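You operate a simulated robot arm through the tools that you are given. There is no shell and no other tool.

You run a simulated robot arm. Do the job below in one go: nothing can be reset, and whatever is moved stays where it is left.

TASK
Stone the crust off the white bench prop till the bridge gauge seats, then put the tools back. Set down upright: coarse stone. What is to be rubbed or washed off counts as gone when no trace of it is left.
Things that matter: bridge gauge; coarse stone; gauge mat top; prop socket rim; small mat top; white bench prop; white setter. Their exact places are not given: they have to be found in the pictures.

It is judged by the outcome, as a careful person would: the job done as asked, and still so three seconds after it is handed in. It fails if anything else is knocked over, pushed out of place, dropped, spilled or broken.

THE ROBOT
A 6-joint arm with a two-finger parallel gripper on a trunk, on a base that drives. Base frame: it is fixed to the floor where the robot stands at the start and does not move with it; the origin is under the middle of the robot, x ahead of it, y to its left, z up. Readings come in m, degrees, newtons and seconds.
Its first joint turns from -166.0 to 166.0 degrees. Places, roughly: bridge gauge [2.5, -1.75, 0.75]; coarse stone [2.25, -1.75, 0.75]; gauge mat top [2.5, -1.8, 0.8]; prop socket rim [2.4, -1.7, 0.9]; small mat top [2.2, -1.7, 0.8]; white bench prop (5x5x10 cm) [2.4, -1.7, 0.9]; white setter [2.25, -2.25, 0.75]. Payload 3.43 kg.
The TCP is the grasp point between the finger pads, 0.034 m short of the fingertips. In the tool frame z runs along the fingers and y along their closing line. The gripper opens to 0.128 m. The fingers are 0.024 m wide and 0.012 m thick; the gripper's body (0.048 by 0.13 m) begins 0.096 m behind the TCP.
Orientation is that of the tool frame in the base frame, as a unit quaternion [w, x, y, z]. With the fingers straight down and closing along the base's y, the tool's x points along the base's -x, its y along +y and its z along -z.

THE INTERFACE
- The arm moves only by the tool drive_tool. Its argument "increments" is a list of rows, each an object (a shift or turn left out is 0, a gripper value left out holds the last) with "jaw": the opening, from 0 (shut) to 1 (fully open); "xyz": the shift along the base's x, y, z in units of 50 mm (1.0 is 50 mm), a list of three; "rot": the turn, a rotation vector about the base's x, y, z in units of 6 degrees (1.0 is 6 degrees), a list of three. In form: [{"jaw": jaw, "xyz": [tx, ty, tz], "rot": [wx, wy, wz]}, ...]. A call has 1 to 20 rows; each row shifts and turns the commanded pose from where the row before left it. A call with a number of a shift or a turn outside -1 to 1 is refused whole. Each row takes 0.2 s and may step no farther than 0.05 m and 8.6 degrees from the row before; otherwise, or with a gripper value out of range, the whole call is refused. A pose out of reach is approached as far as the arm can. The call stops where the force on the tool passes 40 N (or 10 N more than at its start, if that is more) or the arm is blocked; 0.2 s more then pass. The fingers move at their own pace (about 0.153 m/s each) and stop on an object; they squeeze with about 34 N. The grip force told is the motor's: it shows also when the fingers shut on nothing. Time passes only in rows, and 0.2 s behind the last, so rows that do not move let the fingers close. The reply holds the time, the measured pose of the TCP, the force on the tool along the base axes, the opening and the grip force, in the units named above and with some noise, with the torque about the TCP (base axes, N m) and any sound that the robot's microphone picked up.
- Cameras (640 x 400 px; columns grow to the right, rows downward): "scene" is now at [0.1737, 0.2055, 1.2166]; the picture's right is [-0.14, -0.99, 0.00], its down [-0.39, 0.06, -0.92] and it looks along [0.91, -0.13, -0.39] (base axes); focal length 249 px, centre (320, 200). "wrist" rides on the gripper at [0.076, -0.011, -0.16] in the tool frame; the picture's right is [0.15, 0.99, 0.00], its down [-0.88, 0.13, -0.46] and it looks along [-0.45, 0.07, 0.89] (tool axes); focal length 234 px, centre (320, 200).
- grab_frame(camera): a new picture of that camera. It takes no simulated time.
- roll_base(legs): drives the robot by 1 to 6 legs, each [ahead, left, turn to the left] in m, m and degrees, along the robot's own axes; the way and the turn of a leg run together, so that a leg with both is an arc; at most 1.5 m and 180 degrees a leg. The arm and the cameras ride along, it lands a little off, and it stops where it bumps. It gives what a move gives.
- turn_head(pan, tilt): turns the head with the scene camera to pan (to the left, within 143 degrees either way) and tilt (down, from -29 to 69), counted from straight ahead of the robot. It gives what a move gives.
- measure_at(camera, pixels): for up to 12 pixels [column, row] of the newest picture of that camera ("zoom" is the newest enlarged one), the place [x, y, z] in the base frame of the surface seen there, good to about 0.002 m. It takes no simulated time.
- close_up(camera, box): a new picture of the part [left, top, right, bottom] of that camera's present view, enlarged. It takes no simulated time.
- sign_off(): hands the job in; it is judged then, once.

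Unless the task says otherwise, let go and move clear before handing in.

The tools are called as a command line: name --argument value ..., lists and objects as JSON in quotes. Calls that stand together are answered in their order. drive_tool: Moves the arm, as the interface text tells. Its arguments: {"type":"object","properties":{"increments":{"type":"array","items":{"type":"object","properties":{"jaw":{"type":"number"},"xyz":{"type":"array","items":{"type":"number"}},"rot":{"type":"array","items":{"type":"number"}}}}}},"required":["increments"]} The other tools are called the same way: roll_base (legs) drives the base; turn_head (pan, tilt) turns the head that bears the scene camera; grab_frame (camera) takes a picture; measure_at (camera, pixels) gives the place of the surface under pixels of a picture; close_up (camera, box) takes an enlarged picture of a part of a camera's view; sign_off () hands the job in.

At the start:

```text
time: 0.0
tool_pos: [0.7671, -0.1836, 1.0321]
ee_rot: [0.0, 0.0, 1.0, 0.001]
wrist_force: [-0.1, 0.6, 1.0]
moment: [0.02, -0.02, 0.0]
width: 0.1279
grasp_force: 0.1
robot x, y, heading: [-0.0009, 0.0021, 0.1]
head pan, tilt: [-8.2, 23.0]
```

scene: 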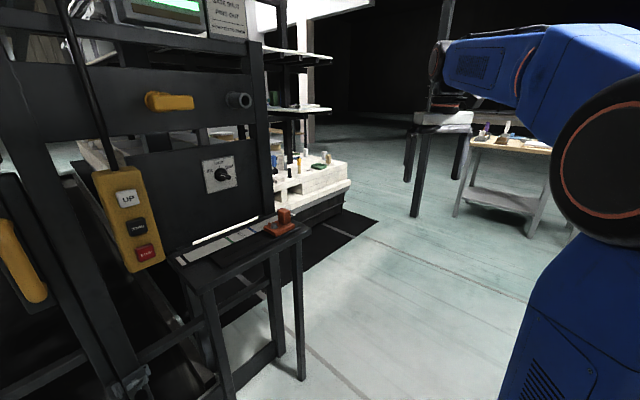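
wrist: 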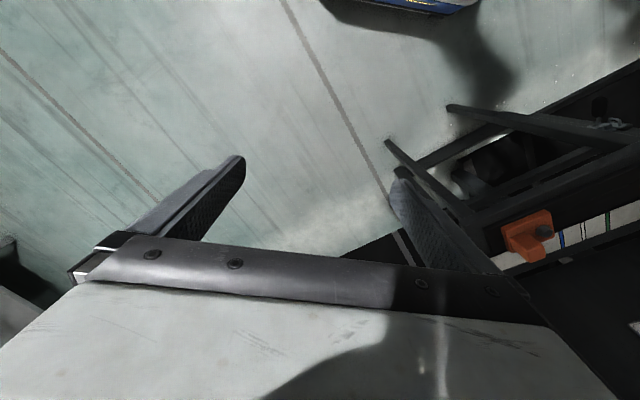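

The scene picture shows a small bench at about pixel (510,150), probably the work site, partly hidden by the arm. I'll pan the head right to look at it.

turn_head --pan -40 --tilt 15

grab_frame --camera "scene"

```text
time: 1.0
tool_pos: [0.766, -0.1833, 1.034]
ee_rot: [0.0, 0.0, 1.0, 0.0]
wrist_force: [0.7, 0.4, 0.0]
moment: [0.0, 0.0, -0.02]
width: 0.1283
grasp_force: 0.0
robot x, y, heading: [0.0, 0.0007, 0.1]
head pan, tilt: [-40.0, 15.0]
```

```text
taken
```

scene: 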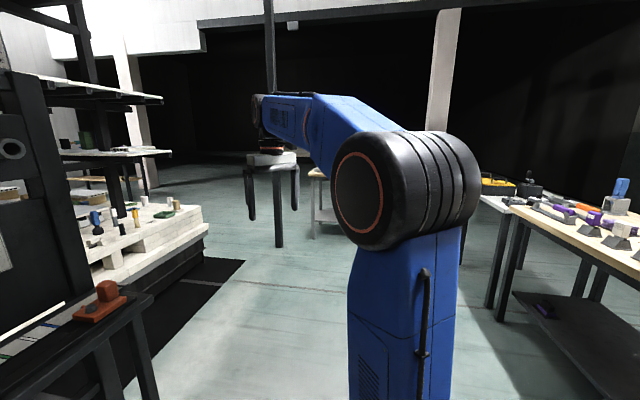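

The bench is behind the shoulder in this view. I'll measure obstacles and floor from this picture to plan the drive.

measure_at --camera "scene" --pixels '[[150, 296], [100, 300], [205, 210], [245, 262], [280, 245], [320, 210], [510, 205], [490, 300], [625, 215], [200, 385], [330, 235], [520, 290]]'

turn_head --pan -8 --tilt 15

close_up --camera "scene" --box '[380, 60, 600, 200]'

```text
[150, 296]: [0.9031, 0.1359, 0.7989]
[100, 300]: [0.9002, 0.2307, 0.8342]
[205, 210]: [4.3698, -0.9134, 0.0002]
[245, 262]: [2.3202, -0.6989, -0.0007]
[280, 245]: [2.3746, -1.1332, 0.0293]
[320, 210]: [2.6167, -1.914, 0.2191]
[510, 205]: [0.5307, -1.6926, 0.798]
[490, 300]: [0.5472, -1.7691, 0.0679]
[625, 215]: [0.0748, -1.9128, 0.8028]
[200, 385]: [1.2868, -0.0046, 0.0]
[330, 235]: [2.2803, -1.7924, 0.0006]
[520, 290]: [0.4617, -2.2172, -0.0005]
```

```text
time: 1.9
tool_pos: [0.7657, -0.1837, 1.0342]
ee_rot: [-0.001, 0.0, 1.0, 0.001]
wrist_force: [0.0, 1.4, -0.3]
moment: [0.04, 0.0, -0.01]
width: 0.1279
grasp_force: 0.1
robot x, y, heading: [-0.0018, 0.001, -0.2]
head pan, tilt: [-8.0, 15.0]
```

```text
2.86 times, centred on (490, 130) of scene
```

zoom: 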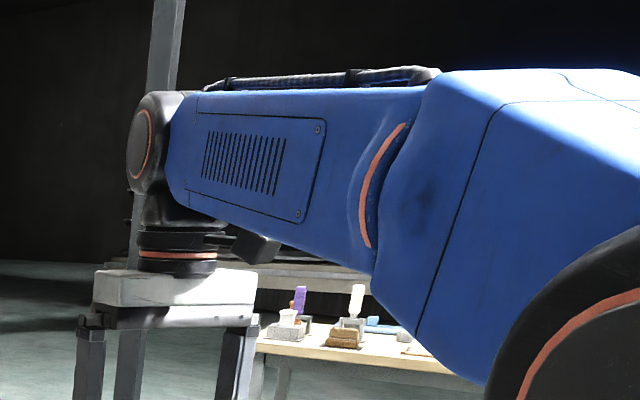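

The bench's tools show in the zoom around (270-420, 290-350). I'll measure them.

measure_at --camera "zoom" --pixels '[[298, 300], [288, 318], [285, 333], [355, 298], [348, 325], [343, 340], [385, 325], [300, 347], [265, 348], [420, 350], [404, 349], [330, 357]]'

```text
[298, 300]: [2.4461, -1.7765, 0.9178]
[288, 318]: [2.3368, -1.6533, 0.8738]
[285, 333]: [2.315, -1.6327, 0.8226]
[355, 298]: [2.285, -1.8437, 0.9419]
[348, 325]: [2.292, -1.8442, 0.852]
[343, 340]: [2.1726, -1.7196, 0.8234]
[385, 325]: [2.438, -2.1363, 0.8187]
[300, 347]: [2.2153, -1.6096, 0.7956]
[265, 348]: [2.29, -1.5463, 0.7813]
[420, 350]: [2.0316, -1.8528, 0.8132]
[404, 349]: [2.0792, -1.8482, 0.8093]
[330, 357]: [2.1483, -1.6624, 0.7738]
```

The bench top is near z≈0.79 and its front edge runs diagonally, from (2.29,-1.55) to (2.15,-1.66), so I'll approach on a heading of about -50°. I'll tuck the arm up first, then drive most of the way.

drive_tool --increments '[{"xyz": [-0.6, 0, 0.7]}, {"xyz": [-0.6, 0, 0.7]}, {"xyz": [-0.6, 0, 0.7]}, {"xyz": [-0.6, 0, 0.7]}, {"xyz": [0, 0, 0]}]'

roll_base --legs '[[0, 0, -33], [1.4, 0, 0], [0, 0, -17]]'

turn_head --pan 10 --tilt 25

grab_frame --camera "scene"

grab_frame --camera "wrist"

```text
time: 3.1
tool_pos: [0.647, -0.1836, 1.1727]
ee_rot: [0.001, 0.0, 1.0, -0.001]
wrist_force: [0.2, -0.5, 0.6]
moment: [0.05, -0.01, -0.02]
width: 0.128
grasp_force: 0.1
robot x, y, heading: [-0.0014, 0.0001, 0.1]
head pan, tilt: [-8.0, 15.0]
```

```text
time: 12.8
tool_pos: [1.4994, -1.3598, 1.1707]
ee_rot: [0.0, 0.41, 0.912, -0.001]
wrist_force: [-0.1, -0.4, 0.1]
moment: [-0.01, 0.01, 0.01]
width: 0.1281
grasp_force: 0.0
robot x, y, heading: [1.209, -0.7561, -48.4]
head pan, tilt: [-8.0, 15.0]
```

```text
time: 13.6
tool_pos: [1.4997, -1.361, 1.1711]
ee_rot: [0.0, 0.41, 0.912, -0.001]
wrist_force: [0.7, 0.4, 0.5]
moment: [0.01, -0.02, 0.0]
width: 0.1279
grasp_force: 0.1
robot x, y, heading: [1.2064, -0.7559, -48.3]
head pan, tilt: [10.0, 25.0]
```

```text
taken
```

scene: 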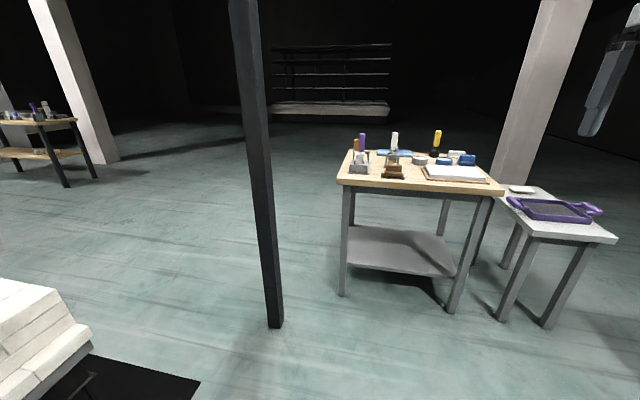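

```text
taken
```

wrist: 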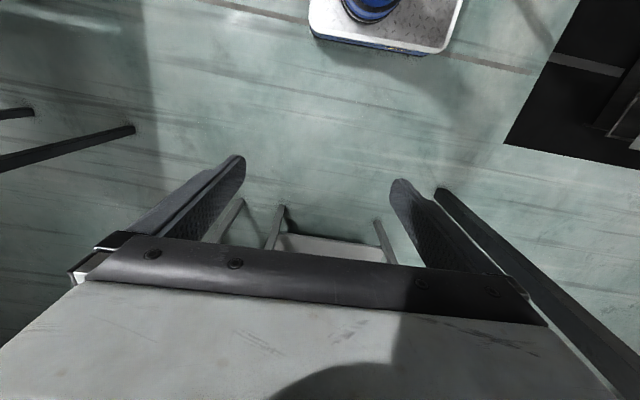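

The bench is at (345-500, 150-190), with a post at (275,325) to its left. I'll zoom in on the bench and measure the post foot and the table corners.

measure_at --camera "scene" --pixels '[[276, 322], [342, 183], [498, 192], [343, 292], [452, 308], [258, 170], [350, 152], [465, 155], [510, 205], [610, 240], [90, 350], [60, 330]]'

close_up --camera "scene" --box '[330, 120, 510, 220]'

```text
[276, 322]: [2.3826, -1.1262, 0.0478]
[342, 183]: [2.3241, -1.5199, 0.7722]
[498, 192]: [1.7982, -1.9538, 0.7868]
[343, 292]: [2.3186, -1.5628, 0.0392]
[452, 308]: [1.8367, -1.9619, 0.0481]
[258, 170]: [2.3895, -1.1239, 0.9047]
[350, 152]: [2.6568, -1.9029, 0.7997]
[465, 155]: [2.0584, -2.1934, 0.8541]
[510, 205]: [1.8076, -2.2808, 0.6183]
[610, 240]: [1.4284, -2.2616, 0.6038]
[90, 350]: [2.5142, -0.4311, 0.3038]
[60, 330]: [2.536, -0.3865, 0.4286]
```

```text
3.56 times, centred on (420, 170) of scene
```

zoom: 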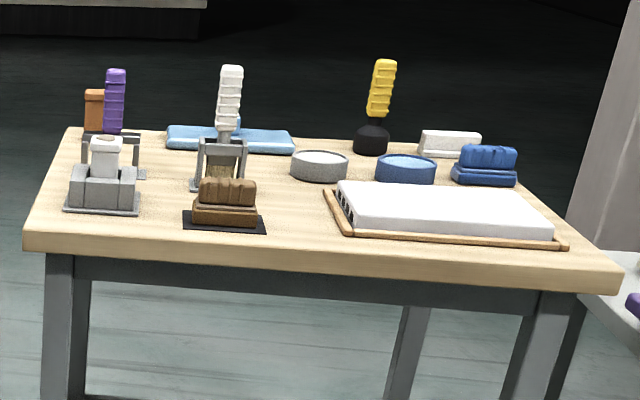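

The bench's near edge runs along about -50.5° heading. The left group holds a white prop in a socket (100,180), a brown stone on a black mat (225,205), and purple and white-handled tools behind them. I'll drive nearer, keeping the base clear of the post at (2.385,-1.125).

roll_base --legs '[[0.4, 0.08, -1], [0.39, 0.08, -1]]'

turn_head --pan 5 --tilt 40

grab_frame --camera "scene"

grab_frame --camera "wrist"

```text
time: 18.2
tool_pos: [2.1047, -1.8751, 1.1708]
ee_rot: [0.0, 0.431, 0.902, -0.001]
wrist_force: [-2.0, -1.0, -0.3]
moment: [0.02, -0.02, 0.01]
width: 0.128
grasp_force: 0.2
robot x, y, heading: [1.845, -1.259, -50.9]
head pan, tilt: [10.0, 25.0]
```

```text
time: 18.9
tool_pos: [2.1056, -1.8734, 1.1715]
ee_rot: [0.0, 0.431, 0.902, -0.001]
wrist_force: [0.4, -0.3, 0.0]
moment: [0.0, -0.06, 0.01]
width: 0.1278
grasp_force: 0.2
robot x, y, heading: [1.843, -1.2595, -50.9]
head pan, tilt: [5.0, 40.0]
```

```text
taken
```

scene: 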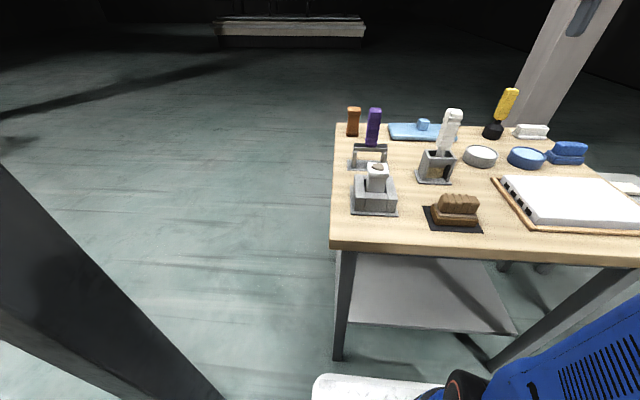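

```text
taken
```

wrist: 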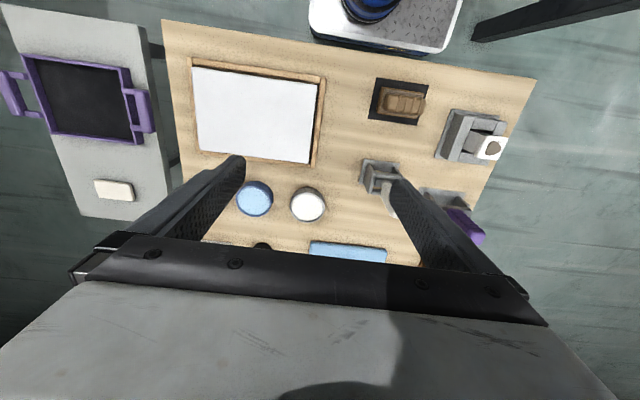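

close_up --camera "scene" --box '[325, 95, 495, 245]'

close_up --camera "wrist" --box '[340, 60, 540, 220]'

```text
2.67 times, centred on (410, 170) of scene
```

zoom: 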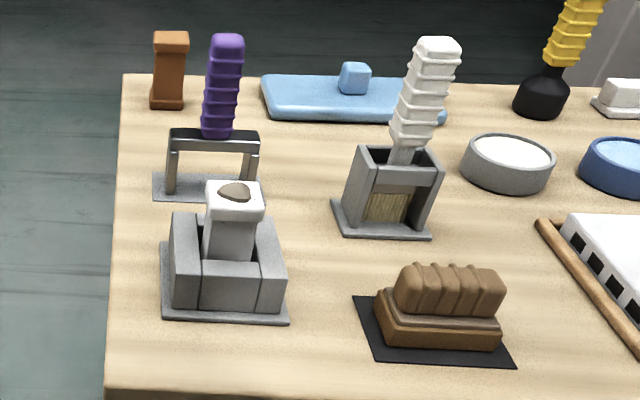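

```text
2.50 times, centred on (440, 140) of wrist
```

zoom: 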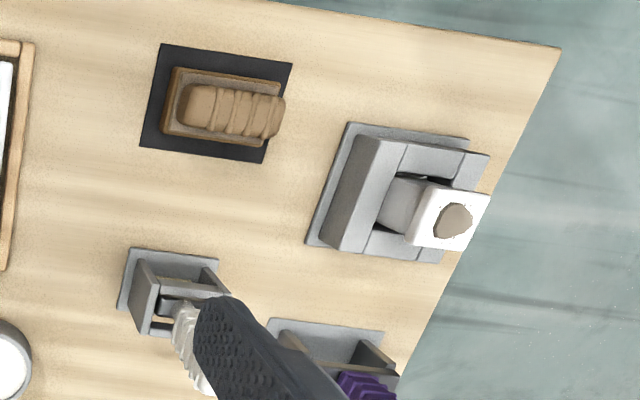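

The crust is the brown patch on the white prop's top, at (235,190) in the scene zoom. The brown coarse stone sits on a black mat, and the purple bridge gauge stands on a grey mat behind the prop. I'll re-take the zooms and measure the geometry.

close_up --camera "scene" --box '[345, 100, 405, 220]'

close_up --camera "scene" --box '[325, 95, 495, 245]'

measure_at --camera "zoom" --pixels '[[235, 190], [210, 210], [260, 212], [212, 184], [258, 186], [185, 310], [280, 318], [200, 270], [186, 218], [230, 275], [268, 228], [235, 240]]'

measure_at --camera "zoom" --pixels '[[405, 270], [490, 272], [400, 300], [498, 303], [450, 275], [385, 315], [385, 340], [498, 345], [498, 325], [356, 298], [512, 362], [384, 360]]'

measure_at --camera "zoom" --pixels '[[227, 40], [213, 130], [230, 130], [170, 133], [258, 136], [170, 185], [255, 178], [155, 195], [185, 195], [215, 140], [156, 175], [215, 85]]'

```text
3.33 times, centred on (375, 160) of scene
```

zoom: 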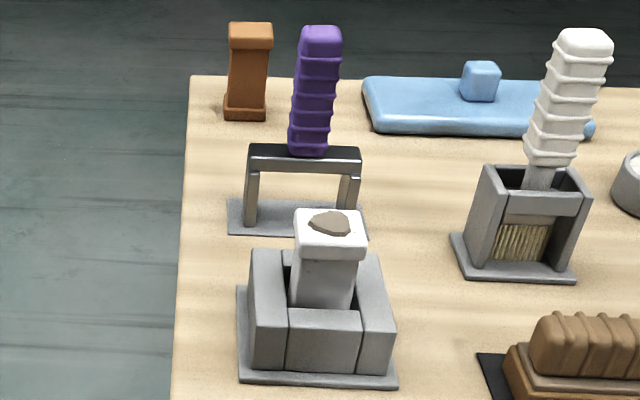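

```text
2.67 times, centred on (410, 170) of scene
```

zoom: 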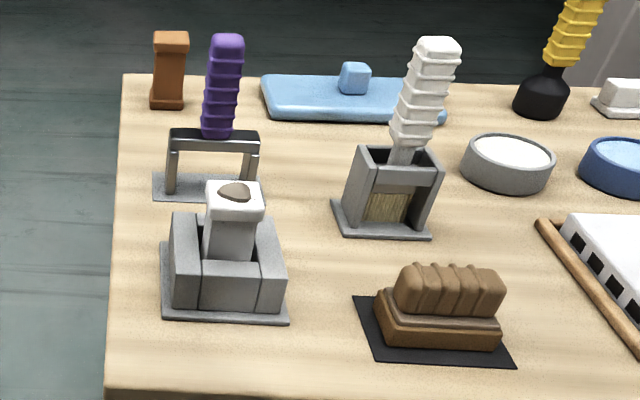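

```text
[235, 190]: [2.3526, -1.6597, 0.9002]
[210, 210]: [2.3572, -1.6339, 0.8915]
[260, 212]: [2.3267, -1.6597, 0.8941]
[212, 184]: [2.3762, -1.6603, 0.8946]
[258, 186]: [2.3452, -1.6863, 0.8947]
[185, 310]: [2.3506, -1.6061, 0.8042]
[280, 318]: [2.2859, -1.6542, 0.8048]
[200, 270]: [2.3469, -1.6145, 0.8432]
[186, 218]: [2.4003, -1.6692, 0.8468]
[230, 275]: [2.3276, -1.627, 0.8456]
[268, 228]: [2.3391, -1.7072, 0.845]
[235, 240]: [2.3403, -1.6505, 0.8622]
```

```text
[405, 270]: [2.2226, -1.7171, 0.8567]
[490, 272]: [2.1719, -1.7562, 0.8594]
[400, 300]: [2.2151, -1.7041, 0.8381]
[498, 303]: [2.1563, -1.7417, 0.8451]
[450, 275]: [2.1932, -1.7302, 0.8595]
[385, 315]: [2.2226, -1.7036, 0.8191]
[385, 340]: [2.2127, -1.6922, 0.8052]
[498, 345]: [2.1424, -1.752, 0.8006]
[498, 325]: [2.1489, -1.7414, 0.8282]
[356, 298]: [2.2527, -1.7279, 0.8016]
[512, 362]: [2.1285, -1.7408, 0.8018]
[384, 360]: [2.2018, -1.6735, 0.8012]
```

```text
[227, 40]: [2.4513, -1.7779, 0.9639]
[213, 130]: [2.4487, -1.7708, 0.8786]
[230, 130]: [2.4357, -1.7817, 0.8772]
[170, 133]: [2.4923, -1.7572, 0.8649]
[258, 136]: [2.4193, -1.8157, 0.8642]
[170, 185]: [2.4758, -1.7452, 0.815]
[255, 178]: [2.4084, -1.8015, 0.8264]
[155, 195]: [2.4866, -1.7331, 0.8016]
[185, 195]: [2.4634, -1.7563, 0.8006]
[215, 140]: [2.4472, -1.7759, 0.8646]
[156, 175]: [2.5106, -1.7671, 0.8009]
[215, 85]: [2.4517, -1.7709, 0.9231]
```

From these: the prop top is centred near (2.351,-1.660) at z≈0.895. The stone is centred near (2.195,-1.739), with its handle at z 0.83–0.86. I'll turn the gripper 90° so it closes across the handle, and move to above the stone.

drive_tool --increments '[{"xyz": [0.119, 0.179, -0.067], "rot": [0, 0, 1]}, {"xyz": [0.119, 0.179, -0.067], "rot": [0, 0, 1]}, {"xyz": [0.119, 0.179, -0.067], "rot": [0, 0, 1]}, {"xyz": [0.119, 0.179, -0.067], "rot": [0, 0, 1]}, {"xyz": [0.119, 0.179, -0.067], "rot": [0, 0, 1]}, {"xyz": [0.119, 0.179, -0.067], "rot": [0, 0, 1]}, {"xyz": [0.119, 0.179, -0.067], "rot": [0, 0, 1]}, {"xyz": [0.119, 0.179, -0.067], "rot": [0, 0, 1]}, {"xyz": [0.119, 0.179, -0.067], "rot": [0, 0, 1]}, {"xyz": [0.119, 0.179, -0.067], "rot": [0, 0, 1]}, {"xyz": [0.119, 0.179, -0.067], "rot": [0, 0, 1]}, {"xyz": [0.119, 0.179, -0.067], "rot": [0, 0, 1]}, {"xyz": [0.119, 0.179, -0.067], "rot": [0, 0, 1]}, {"xyz": [0.119, 0.179, -0.067], "rot": [0, 0, 1]}, {"xyz": [0.119, 0.179, -0.067], "rot": [0, 0, 1]}, {}]'

grab_frame --camera "wrist"

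grab_frame --camera "scene"

```text
time: 22.4
tool_pos: [2.1938, -1.7405, 1.1202]
ee_rot: [0.002, -0.334, 0.942, -0.001]
wrist_force: [1.1, -0.8, -0.5]
moment: [0.01, -0.02, 0.02]
width: 0.128
grasp_force: 0.0
robot x, y, heading: [1.8414, -1.2572, -51.1]
head pan, tilt: [5.0, 40.0]
```

```text
taken
```

wrist: 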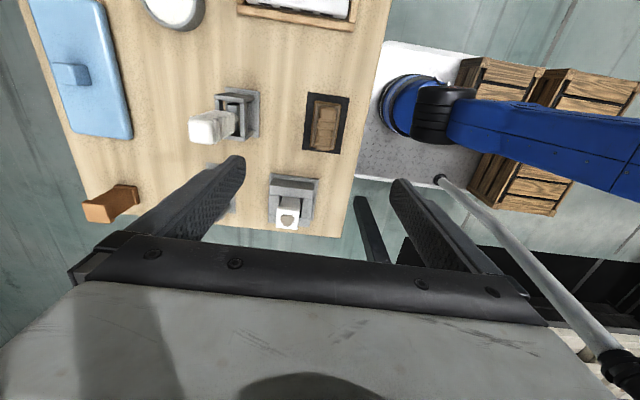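

```text
taken
```

scene: 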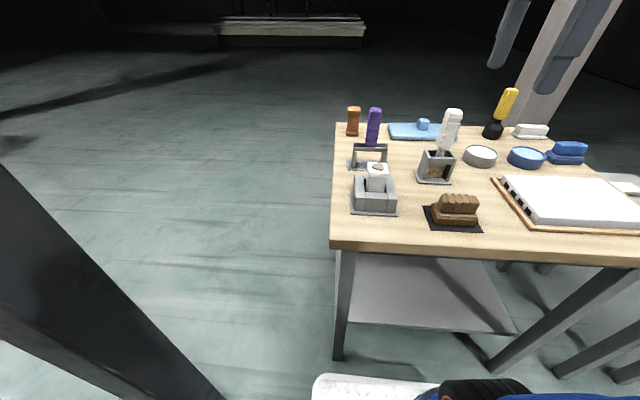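

The stone shows at wrist (325,125), just where the point below the TCP should project. I'll zoom in and measure its handle more finely.

close_up --camera "wrist" --box '[285, 85, 365, 160]'

measure_at --camera "wrist" --pixels '[[325, 125], [325, 108], [325, 143], [316, 125], [334, 125], [313, 125], [338, 125], [309, 94], [348, 98], [304, 149], [340, 152]]'

```text
5.33 times, centred on (325, 122) of wrist
```

zoom: 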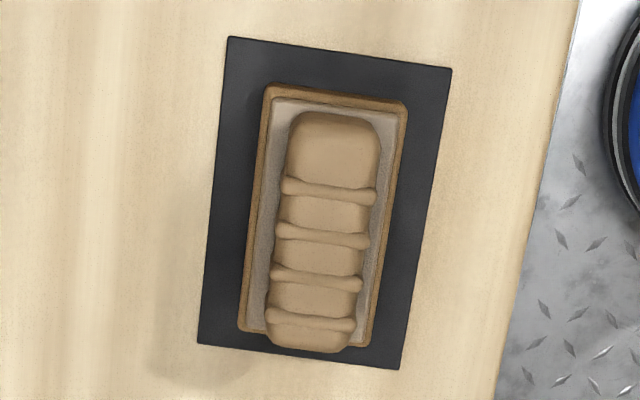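

```text
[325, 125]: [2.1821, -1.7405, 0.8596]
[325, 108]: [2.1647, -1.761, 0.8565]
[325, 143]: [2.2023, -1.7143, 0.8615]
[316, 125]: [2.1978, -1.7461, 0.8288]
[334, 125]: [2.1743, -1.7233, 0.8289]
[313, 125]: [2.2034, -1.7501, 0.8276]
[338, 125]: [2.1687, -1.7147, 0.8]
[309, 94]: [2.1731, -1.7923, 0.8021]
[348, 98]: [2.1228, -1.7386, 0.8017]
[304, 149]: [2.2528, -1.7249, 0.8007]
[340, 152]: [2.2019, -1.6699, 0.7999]
```

measure_at --camera "zoom" --pixels '[[290, 150], [376, 155], [272, 300], [354, 305], [335, 115], [308, 345], [330, 190], [320, 235], [268, 87], [406, 104], [240, 330], [365, 346]]'

```text
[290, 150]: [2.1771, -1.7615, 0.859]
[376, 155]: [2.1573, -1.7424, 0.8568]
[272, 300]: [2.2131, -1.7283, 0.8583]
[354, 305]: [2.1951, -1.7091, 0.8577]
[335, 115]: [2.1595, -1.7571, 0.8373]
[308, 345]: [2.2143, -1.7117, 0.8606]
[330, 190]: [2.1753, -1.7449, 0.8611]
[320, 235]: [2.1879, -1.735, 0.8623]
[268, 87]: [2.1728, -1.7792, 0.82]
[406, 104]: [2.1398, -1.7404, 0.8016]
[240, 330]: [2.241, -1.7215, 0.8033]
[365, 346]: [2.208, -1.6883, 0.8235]
```

The handle's centre is about (2.187,-1.7335), its axis at about 41.5°, and its width about 28 mm. I'll align with it, narrow the jaw and come down partway.

drive_tool --increments '[{"jaw": 0.5, "xyz": [-0.07, 0.07, -0.6], "rot": [0, 0, 0.2]}, {"xyz": [-0.07, 0.07, -0.6], "rot": [0, 0, 0.2]}, {"xyz": [0, 0, -0.8]}, {"xyz": [0, 0, -0.8]}, {"xyz": [0, 0, -0.8]}, {"xyz": [0, 0, -0.4]}, {}]'

grab_frame --camera "wrist"

close_up --camera "scene" --box '[325, 95, 545, 245]'

```text
time: 23.9
tool_pos: [2.187, -1.7318, 0.9203]
ee_rot: [0.001, -0.353, 0.936, 0.0]
wrist_force: [0.1, 0.5, 0.2]
moment: [0.01, 0.01, -0.02]
width: 0.0639
grasp_force: 0.0
robot x, y, heading: [1.8442, -1.2516, -51.3]
head pan, tilt: [5.0, 40.0]
```

```text
taken
```

wrist: 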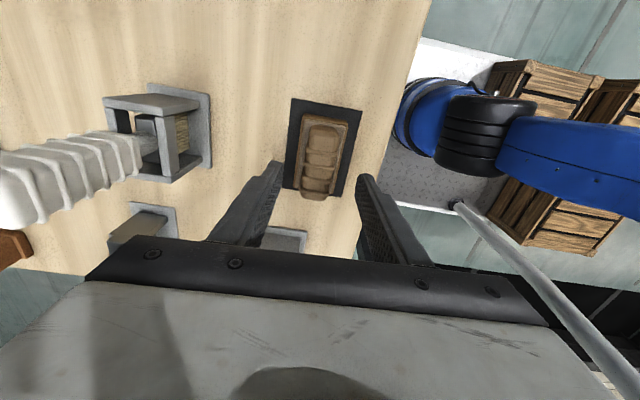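

```text
2.67 times, centred on (435, 170) of scene
```

zoom: 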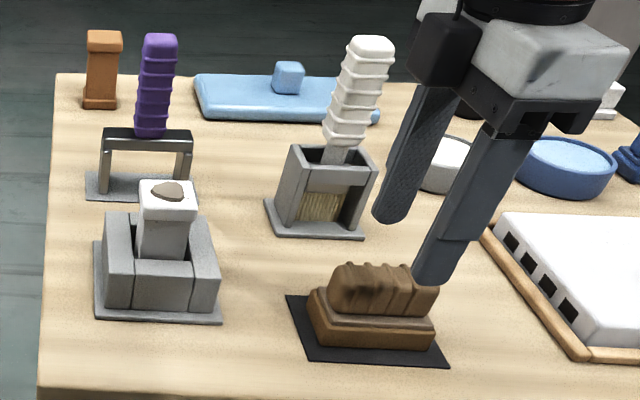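

close_up --camera "wrist" --box '[260, 85, 390, 215]'

measure_at --camera "wrist" --pixels '[[306, 130], [345, 136], [300, 180], [336, 186], [304, 150], [340, 155], [325, 125], [317, 193]]'

```text
3.08 times, centred on (325, 150) of wrist
```

zoom: 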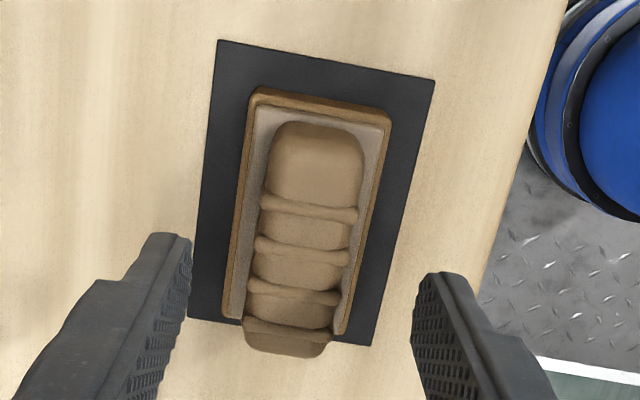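

```text
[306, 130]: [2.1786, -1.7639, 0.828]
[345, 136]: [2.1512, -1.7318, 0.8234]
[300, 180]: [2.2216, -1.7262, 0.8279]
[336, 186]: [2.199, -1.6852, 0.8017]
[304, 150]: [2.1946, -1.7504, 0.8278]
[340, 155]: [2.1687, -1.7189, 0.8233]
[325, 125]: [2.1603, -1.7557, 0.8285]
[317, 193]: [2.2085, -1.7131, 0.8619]
```

Aligned now, with the tool axis at 41.3° and the flange at 41.2°. I'll nudge about 3 mm, lower so the fingertips sit just above the flange (z≈0.832), and close.

drive_tool --increments '[{"xyz": [-0.066, -0.01, -0.5]}, {"xyz": [0, 0, -0.58]}, {}, {"jaw": 0.0}, {}, {}, {}]'

grab_frame --camera "wrist"

close_up --camera "scene" --box '[325, 95, 545, 245]'

```text
time: 25.6
tool_pos: [2.1825, -1.7339, 0.864]
ee_rot: [0.001, -0.353, 0.936, 0.0]
wrist_force: [1.7, -0.2, -0.5]
moment: [0.02, -0.13, -0.06]
width: 0.0294
grasp_force: 33.8
robot x, y, heading: [1.8438, -1.2581, -51.2]
head pan, tilt: [5.0, 40.0]
```

```text
taken
```

wrist: 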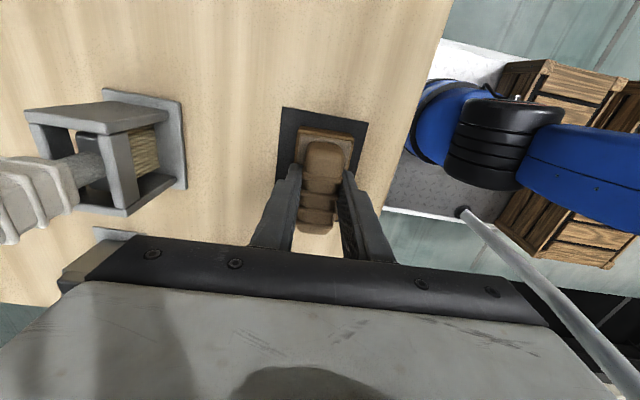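

```text
2.67 times, centred on (435, 170) of scene
```

zoom: 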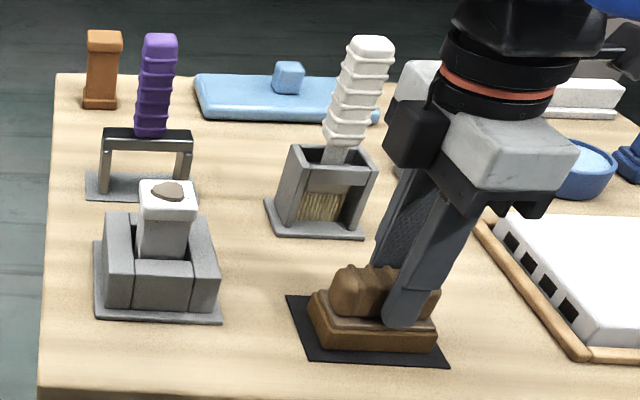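

The grip is firm: width 29.4 mm, 33.8 N. I'll lift the stone straight up.

drive_tool --increments '[{"xyz": [0, 0, 0.4]}, {"xyz": [0, 0, 0.8]}, {"xyz": [0, 0, 0.8]}, {"xyz": [0, 0, 0.8]}, {}]'

grab_frame --camera "wrist"

grab_frame --camera "scene"

```text
time: 26.8
tool_pos: [2.1827, -1.7346, 1.0069]
ee_rot: [0.003, -0.352, 0.936, -0.001]
wrist_force: [-0.3, 0.5, -2.5]
moment: [-0.02, -0.02, 0.03]
width: 0.0291
grasp_force: 33.9
robot x, y, heading: [1.8398, -1.2525, -51.0]
head pan, tilt: [5.0, 40.0]
```

```text
taken
```

wrist: 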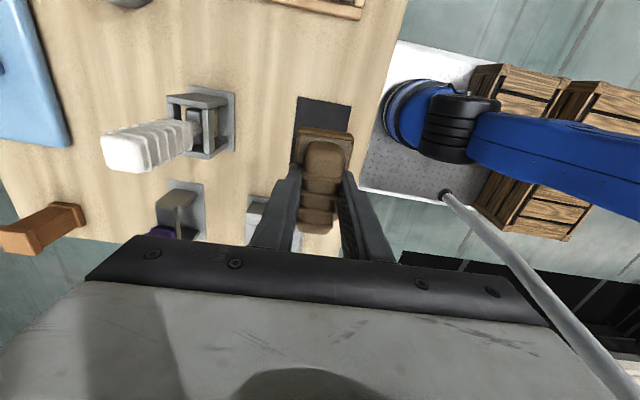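

```text
taken
```

scene: 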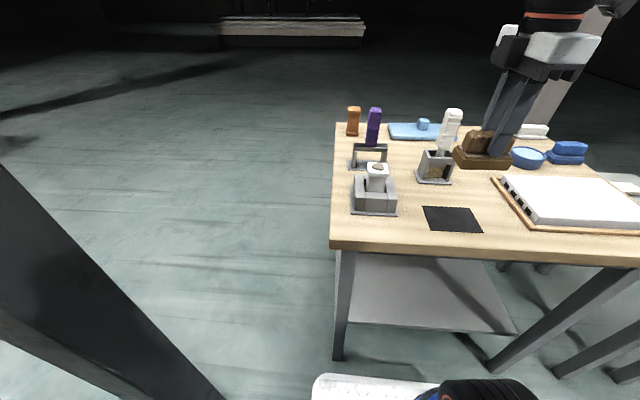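

The stone is held upright and the mat is empty below it. I'll move over the prop, with the stone bottom at about z 0.944.

drive_tool --increments '[{"xyz": [0.674, 0.298, 0]}, {"xyz": [0.674, 0.298, 0]}, {"xyz": [0.674, 0.298, 0]}, {"xyz": [0.674, 0.298, 0]}, {"xyz": [0.674, 0.298, 0]}, {}, {}]'

grab_frame --camera "wrist"

close_up --camera "scene" --box '[310, 70, 470, 230]'

```text
time: 28.4
tool_pos: [2.3517, -1.6582, 1.0064]
ee_rot: [0.001, -0.352, 0.936, 0.0]
wrist_force: [-0.5, 0.4, -2.9]
moment: [-0.01, 0.03, -0.01]
width: 0.0295
grasp_force: 34.0
robot x, y, heading: [1.841, -1.2544, -51.1]
head pan, tilt: [5.0, 40.0]
```

```text
taken
```

wrist: 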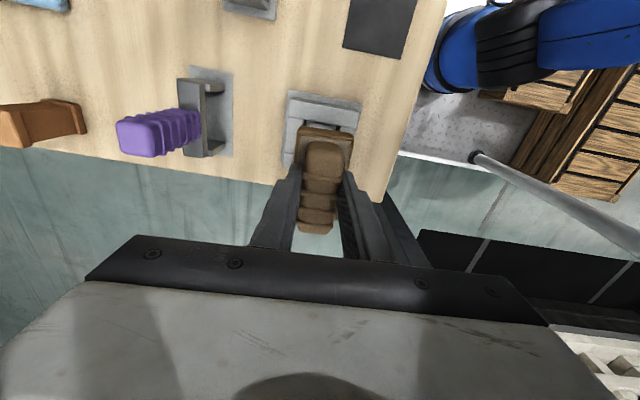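

```text
2.50 times, centred on (390, 150) of scene
```

zoom: 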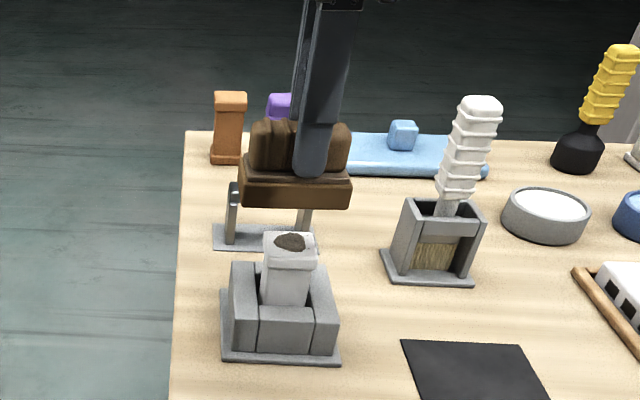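

The stone is centred over the prop in both views. I'll lower it gently in small steps, watching for contact.

drive_tool --increments '[{"xyz": [0, 0, -0.4]}, {"xyz": [0, 0, -0.3]}, {"xyz": [0, 0, -0.08]}, {"xyz": [0, 0, -0.04]}, {}]'

close_up --camera "scene" --box '[330, 110, 430, 220]'

```text
time: 29.6
tool_pos: [2.3519, -1.6592, 0.9658]
ee_rot: [0.002, -0.353, 0.936, 0.0]
wrist_force: [0.1, 0.9, -2.8]
moment: [-0.03, 0.01, -0.02]
width: 0.0295
grasp_force: 34.6
robot x, y, heading: [1.8461, -1.2538, -50.9]
head pan, tilt: [5.0, 40.0]
```

```text
3.64 times, centred on (380, 165) of scene
```

zoom: 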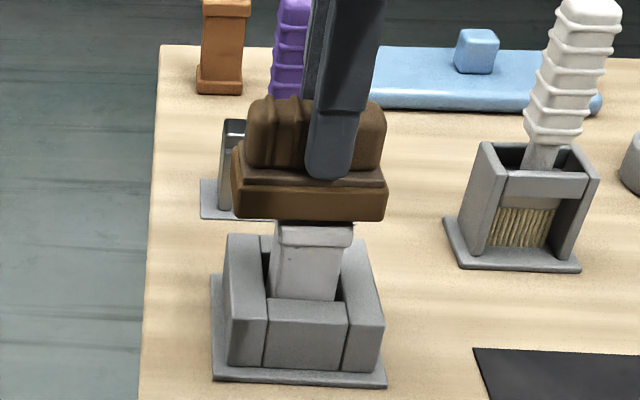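

drive_tool --increments '[{"xyz": [0, 0, -0.03]}, {"xyz": [0, 0, -0.02]}, {}]'

```text
time: 30.4
tool_pos: [2.3521, -1.6592, 0.965]
ee_rot: [0.003, -0.352, 0.936, -0.001]
wrist_force: [-1.7, -2.4, 19.4]
moment: [-0.18, 0.21, -0.01]
width: 0.0294
grasp_force: 33.6
robot x, y, heading: [1.8401, -1.2512, -51.2]
head pan, tilt: [5.0, 40.0]
```

Contact at about 22 N. I'll ease off a little and try a first set of gentle strokes along the stone's long axis.

drive_tool --increments '[{"xyz": [0, 0, 0.02]}, {"xyz": [0.15, 0.132, 0]}, {"xyz": [-0.15, -0.132, 0]}, {"xyz": [-0.15, -0.132, 0]}, {"xyz": [0.15, 0.132, 0]}, {}]'

close_up --camera "scene" --box '[330, 110, 430, 220]'

```text
time: 31.8
tool_pos: [2.3522, -1.6589, 0.9645]
ee_rot: [0.001, -0.353, 0.936, 0.0]
wrist_force: [0.7, 0.4, -2.2]
moment: [-0.02, 0.0, -0.04]
width: 0.0294
grasp_force: 34.2
robot x, y, heading: [1.8416, -1.254, -51.1]
head pan, tilt: [5.0, 40.0]
```

```text
3.64 times, centred on (380, 165) of scene
```

zoom: 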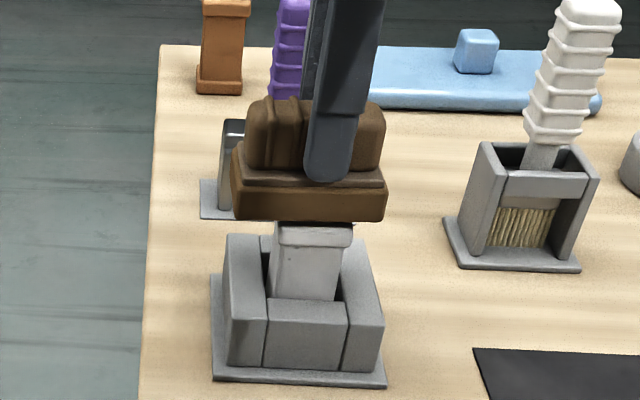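

The contact force went to nothing after the strokes, so the crust is already thinner and the prop hasn't shifted. I'll press down again and continue.

drive_tool --increments '[{"xyz": [0, 0, -0.02]}, {"xyz": [0.15, 0.132, 0]}, {"xyz": [-0.15, -0.132, 0]}, {"xyz": [-0.15, -0.132, 0]}, {"xyz": [0.15, 0.132, 0]}, {}]'

```text
time: 33.1
tool_pos: [2.3524, -1.6602, 0.9636]
ee_rot: [0.001, -0.353, 0.936, -0.001]
wrist_force: [-1.0, -1.7, 4.7]
moment: [-0.13, 0.21, 0.02]
width: 0.0296
grasp_force: 34.4
robot x, y, heading: [1.8408, -1.2547, -51.1]
head pan, tilt: [5.0, 40.0]
```

drive_tool --increments '[{"xyz": [0, 0, -0.01]}, {"xyz": [0.2, 0.176, 0]}, {"xyz": [-0.2, -0.176, 0]}, {"xyz": [-0.2, -0.176, 0]}, {"xyz": [0.2, 0.176, 0]}, {"xyz": [0.2, 0.176, 0]}, {"xyz": [-0.2, -0.176, 0]}, {"xyz": [-0.2, -0.176, 0]}, {"xyz": [0.2, 0.176, 0]}, {}]'

close_up --camera "scene" --box '[330, 110, 430, 220]'

```text
time: 35.4
tool_pos: [2.3514, -1.6599, 0.9622]
ee_rot: [0.001, -0.352, 0.936, -0.001]
wrist_force: [-7.1, -5.4, 16.2]
moment: [-0.37, 0.54, 0.0]
width: 0.0294
grasp_force: 34.2
robot x, y, heading: [1.8433, -1.2597, -51.1]
head pan, tilt: [5.0, 40.0]
```

```text
3.64 times, centred on (380, 165) of scene
```

zoom: 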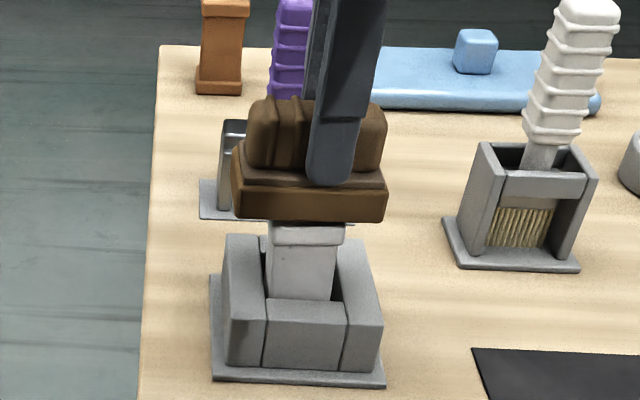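

The force held at 16 N, but the prop's top has leaned or slid about 2 mm left in its socket. I'll lift to inspect the crust.

drive_tool --increments '[{"xyz": [0, 0, 0.4]}, {"xyz": [0, 0, 0.8]}, {}]'

close_up --camera "scene" --box '[340, 140, 410, 220]'

```text
time: 36.1
tool_pos: [2.3521, -1.6604, 1.0233]
ee_rot: [0.001, -0.353, 0.936, -0.001]
wrist_force: [0.1, 0.2, -2.5]
moment: [0.02, 0.0, -0.05]
width: 0.0295
grasp_force: 34.3
robot x, y, heading: [1.8384, -1.2607, -51.3]
head pan, tilt: [5.0, 40.0]
```

```text
5.00 times, centred on (375, 180) of scene
```

zoom: 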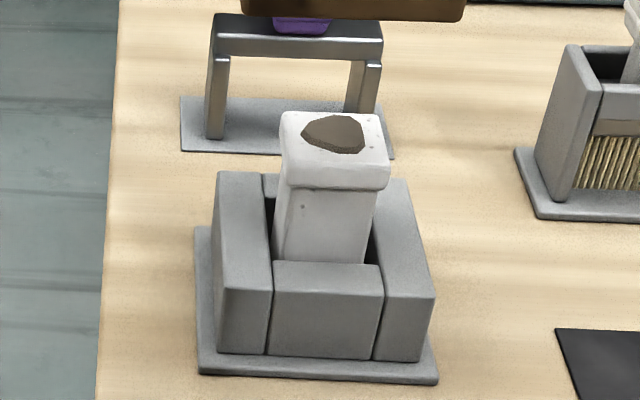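

The crust is still there at (335,133), though flatter. I'll measure its height against the cap.

measure_at --camera "zoom" --pixels '[[335, 130], [320, 140], [350, 135], [295, 145], [370, 165], [290, 120], [375, 125], [290, 160], [383, 165], [335, 167], [330, 165]]'

```text
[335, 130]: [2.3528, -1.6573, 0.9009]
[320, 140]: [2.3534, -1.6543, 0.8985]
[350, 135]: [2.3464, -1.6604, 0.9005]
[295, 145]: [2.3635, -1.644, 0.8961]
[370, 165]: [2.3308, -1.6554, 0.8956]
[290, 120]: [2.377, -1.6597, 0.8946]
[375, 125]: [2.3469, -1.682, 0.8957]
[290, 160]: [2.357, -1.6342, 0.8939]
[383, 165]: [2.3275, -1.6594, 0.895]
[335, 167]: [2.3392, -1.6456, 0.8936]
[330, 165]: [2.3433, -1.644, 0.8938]
```

About 5 mm of crust may remain. I'll go back down and run a longer set of strokes.

drive_tool --increments '[{"xyz": [0, 0, -0.8]}, {"xyz": [0, 0, -0.4]}, {"xyz": [0.2, 0.176, 0]}, {"xyz": [-0.2, -0.176, 0]}, {"xyz": [-0.2, -0.176, 0]}, {"xyz": [0.2, 0.176, 0]}, {"xyz": [0.2, 0.176, 0]}, {"xyz": [-0.2, -0.176, 0]}, {"xyz": [-0.2, -0.176, 0]}, {"xyz": [0.2, 0.176, 0]}, {"xyz": [0.2, 0.176, 0]}, {"xyz": [-0.2, -0.176, 0]}, {"xyz": [-0.2, -0.176, 0]}, {"xyz": [0.2, 0.176, 0]}, {}]'

close_up --camera "scene" --box '[330, 110, 430, 220]'

```text
time: 39.4
tool_pos: [2.3509, -1.6582, 0.9614]
ee_rot: [0.001, -0.353, 0.936, 0.0]
wrist_force: [0.4, -0.5, -2.4]
moment: [-0.02, 0.01, -0.01]
width: 0.0294
grasp_force: 34.0
robot x, y, heading: [1.842, -1.2568, -51.2]
head pan, tilt: [5.0, 40.0]
```

```text
3.64 times, centred on (380, 165) of scene
```

zoom: 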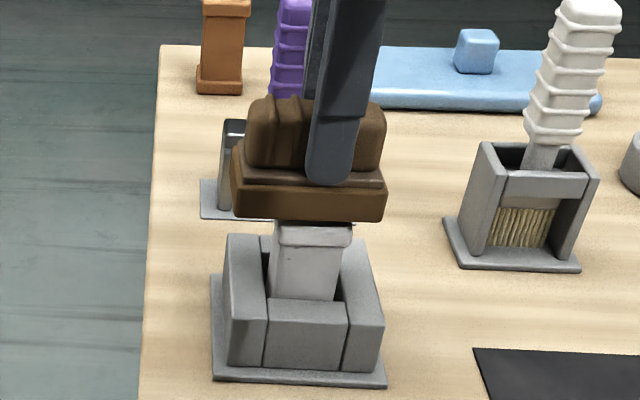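

The force is at zero again, so material is coming off. I'll keep working down in small steps.

drive_tool --increments '[{"xyz": [0, 0, -0.025]}, {"xyz": [0.2, 0.176, 0]}, {"xyz": [-0.2, -0.176, 0]}, {"xyz": [-0.2, -0.176, 0]}, {"xyz": [0.2, 0.176, 0]}, {"xyz": [0.2, 0.176, 0]}, {"xyz": [-0.2, -0.176, 0]}, {"xyz": [-0.2, -0.176, 0]}, {"xyz": [0.2, 0.176, 0]}, {"xyz": [0.2, 0.176, 0]}, {"xyz": [-0.2, -0.176, 0]}, {"xyz": [-0.2, -0.176, 0]}, {"xyz": [0.2, 0.176, 0]}, {}]'

drive_tool --increments '[{"xyz": [0, 0, -0.015]}, {"xyz": [0.2, 0.176, 0]}, {"xyz": [-0.2, -0.176, 0]}, {"xyz": [-0.2, -0.176, 0]}, {"xyz": [0.2, 0.176, 0]}, {"xyz": [0.2, 0.176, 0]}, {"xyz": [-0.2, -0.176, 0]}, {"xyz": [-0.2, -0.176, 0]}, {"xyz": [0.2, 0.176, 0]}, {"xyz": [0.2, 0.176, 0]}, {"xyz": [-0.2, -0.176, 0]}, {"xyz": [-0.2, -0.176, 0]}, {"xyz": [0.2, 0.176, 0]}, {}]'

```text
time: 42.4
tool_pos: [2.3533, -1.6601, 0.96]
ee_rot: [0.001, -0.354, 0.935, 0.0]
wrist_force: [0.0, -0.4, -2.2]
moment: [-0.02, 0.0, 0.01]
width: 0.0293
grasp_force: 33.7
robot x, y, heading: [1.8427, -1.2561, -51.1]
head pan, tilt: [5.0, 40.0]
```

```text
time: 45.4
tool_pos: [2.3514, -1.6594, 0.9611]
ee_rot: [0.001, -0.353, 0.936, 0.0]
wrist_force: [-0.1, 0.0, -1.7]
moment: [0.02, 0.03, 0.03]
width: 0.0293
grasp_force: 33.9
robot x, y, heading: [1.8451, -1.2571, -51.1]
head pan, tilt: [5.0, 40.0]
```

drive_tool --increments '[{"xyz": [0, 0, -0.025]}, {}]'

close_up --camera "scene" --box '[340, 140, 410, 220]'

```text
time: 46.0
tool_pos: [2.3506, -1.6607, 0.9592]
ee_rot: [0.002, -0.353, 0.936, 0.0]
wrist_force: [0.3, -1.3, 7.2]
moment: [0.03, -0.08, 0.0]
width: 0.0291
grasp_force: 33.9
robot x, y, heading: [1.8438, -1.2581, -51.1]
head pan, tilt: [5.0, 40.0]
```

```text
5.00 times, centred on (375, 180) of scene
```

zoom: 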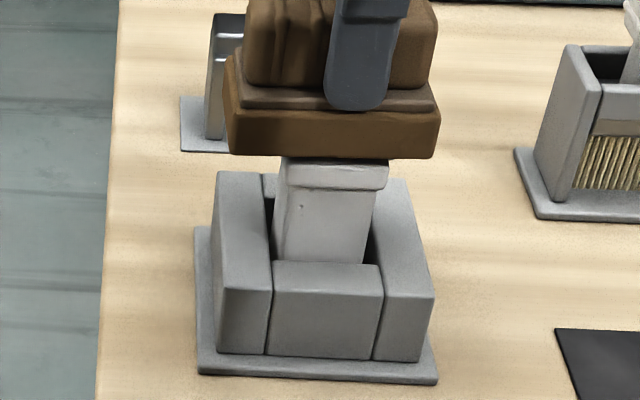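

Light contact again, about 9 N. More strokes.

drive_tool --increments '[{"xyz": [0.2, 0.176, -0.01]}, {"xyz": [-0.2, -0.176, 0]}, {"xyz": [-0.2, -0.176, 0]}, {"xyz": [0.2, 0.176, 0]}, {"xyz": [0.2, 0.176, 0]}, {"xyz": [-0.2, -0.176, 0]}, {"xyz": [-0.2, -0.176, 0]}, {"xyz": [0.2, 0.176, 0]}, {"xyz": [0.2, 0.176, 0]}, {"xyz": [-0.2, -0.176, 0]}, {"xyz": [-0.2, -0.176, 0]}, {"xyz": [0.2, 0.176, 0]}, {}]'

drive_tool --increments '[{"xyz": [0, 0, -0.02]}, {}]'

```text
time: 48.8
tool_pos: [2.3518, -1.6603, 0.9582]
ee_rot: [0.001, -0.353, 0.936, -0.001]
wrist_force: [-0.3, -0.1, -2.1]
moment: [0.01, 0.01, -0.01]
width: 0.0294
grasp_force: 33.5
robot x, y, heading: [1.8368, -1.2541, -51.2]
head pan, tilt: [5.0, 40.0]
```

```text
time: 49.4
tool_pos: [2.3524, -1.6598, 0.9575]
ee_rot: [0.001, -0.353, 0.936, -0.001]
wrist_force: [-0.5, 0.2, -2.0]
moment: [-0.01, 0.0, 0.02]
width: 0.0296
grasp_force: 33.5
robot x, y, heading: [1.845, -1.257, -51.4]
head pan, tilt: [5.0, 40.0]
```

drive_tool --increments '[{"xyz": [0, 0, -0.02]}, {}]'

```text
time: 50.0
tool_pos: [2.3523, -1.66, 0.9565]
ee_rot: [0.001, -0.353, 0.936, -0.001]
wrist_force: [-0.2, 0.2, -2.2]
moment: [-0.05, 0.0, 0.01]
width: 0.0294
grasp_force: 33.9
robot x, y, heading: [1.8408, -1.2573, -50.7]
head pan, tilt: [5.0, 40.0]
```

I've gone 2 mm lower with no contact, so I'll lift and look again.

drive_tool --increments '[{"xyz": [0, 0, 0.6]}, {"xyz": [0, 0, 0.6]}, {}]'

close_up --camera "scene" --box '[340, 140, 410, 220]'

measure_at --camera "zoom" --pixels '[[335, 130], [320, 140], [350, 135], [295, 145], [370, 165], [290, 120], [375, 125], [290, 160], [383, 165], [335, 167]]'

```text
time: 50.8
tool_pos: [2.3524, -1.6596, 1.0162]
ee_rot: [0.001, -0.353, 0.936, -0.001]
wrist_force: [0.0, -0.6, -3.1]
moment: [0.01, 0.03, 0.0]
width: 0.0296
grasp_force: 33.6
robot x, y, heading: [1.8441, -1.253, -51.1]
head pan, tilt: [5.0, 40.0]
```

```text
5.00 times, centred on (375, 180) of scene
```

zoom: 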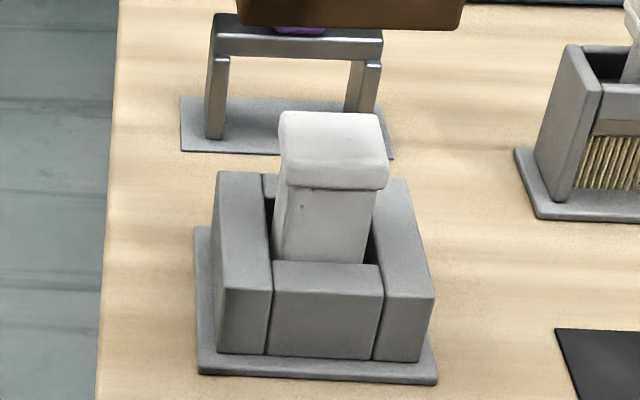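

```text
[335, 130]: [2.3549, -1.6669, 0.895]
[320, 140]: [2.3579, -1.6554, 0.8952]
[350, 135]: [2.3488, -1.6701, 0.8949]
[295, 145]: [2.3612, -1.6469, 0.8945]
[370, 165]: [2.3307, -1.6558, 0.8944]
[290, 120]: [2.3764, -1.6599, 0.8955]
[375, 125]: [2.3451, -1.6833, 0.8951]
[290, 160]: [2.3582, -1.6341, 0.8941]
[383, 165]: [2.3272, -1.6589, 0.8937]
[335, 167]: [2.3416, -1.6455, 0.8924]
```

The prop's top is clean white and flat (z≈0.895 throughout). I'll take the stone back over its mat.

drive_tool --increments '[{"xyz": [-0.68, -0.297, 0]}, {"xyz": [-0.68, -0.297, 0]}, {"xyz": [-0.68, -0.297, 0]}, {"xyz": [-0.68, -0.297, 0]}, {"xyz": [-0.68, -0.297, 0]}, {}, {"xyz": [0, 0, -0.8]}, {"xyz": [0, 0, -0.8]}, {"xyz": [0, 0, -0.8]}, {"xyz": [0, 0, -0.3]}, {}]'

close_up --camera "scene" --box '[325, 95, 545, 245]'

grab_frame --camera "wrist"

```text
time: 53.1
tool_pos: [2.1818, -1.7345, 0.8798]
ee_rot: [0.002, -0.353, 0.936, 0.0]
wrist_force: [0.2, 0.7, -2.4]
moment: [0.01, 0.02, -0.01]
width: 0.0296
grasp_force: 34.3
robot x, y, heading: [1.8403, -1.2548, -51.2]
head pan, tilt: [5.0, 40.0]
```

```text
2.67 times, centred on (435, 170) of scene
```

zoom: 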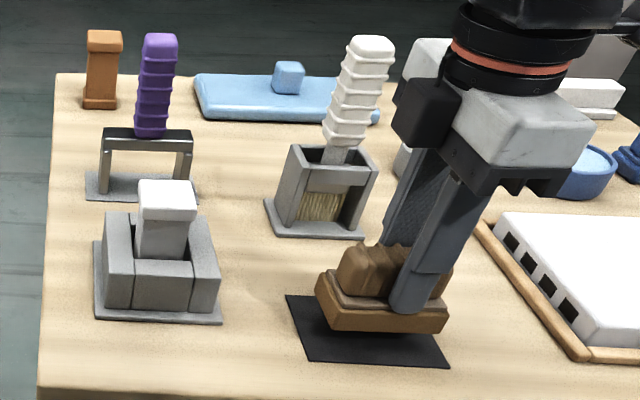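

```text
taken
```

wrist: 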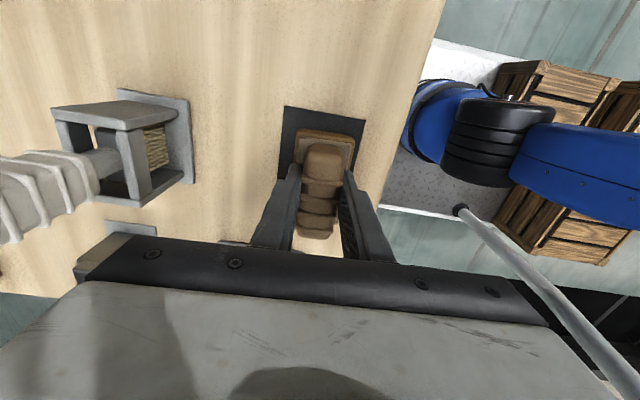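

The stone is right above the mat and level. I'll lower it till it touches, then release.

drive_tool --increments '[{"xyz": [0, 0, -0.2]}, {"xyz": [0, 0, -0.08]}, {"xyz": [0, 0, -0.02]}, {}]'

```text
time: 54.1
tool_pos: [2.1817, -1.7343, 0.8659]
ee_rot: [0.001, -0.353, 0.936, -0.001]
wrist_force: [-0.1, -0.1, -2.0]
moment: [-0.01, 0.01, -0.01]
width: 0.0294
grasp_force: 34.0
robot x, y, heading: [1.8453, -1.2602, -51.1]
head pan, tilt: [5.0, 40.0]
```

drive_tool --increments '[{"xyz": [0, 0, -0.02]}, {"xyz": [0, 0, -0.02]}, {}]'

```text
time: 55.0
tool_pos: [2.1808, -1.7331, 0.8658]
ee_rot: [0.002, -0.353, 0.936, 0.0]
wrist_force: [-0.1, -0.2, -2.1]
moment: [-0.01, 0.02, 0.01]
width: 0.0294
grasp_force: 33.7
robot x, y, heading: [1.8428, -1.2561, -50.8]
head pan, tilt: [5.0, 40.0]
```

drive_tool --increments '[{"xyz": [0, 0, -0.02]}, {"xyz": [0, 0, -0.02]}, {}]'

```text
time: 55.8
tool_pos: [2.1801, -1.7338, 0.8622]
ee_rot: [0.001, -0.353, 0.936, 0.0]
wrist_force: [0.5, -0.1, -1.1]
moment: [-0.01, 0.0, -0.02]
width: 0.0293
grasp_force: 33.8
robot x, y, heading: [1.8411, -1.2567, -51.2]
head pan, tilt: [5.0, 40.0]
```

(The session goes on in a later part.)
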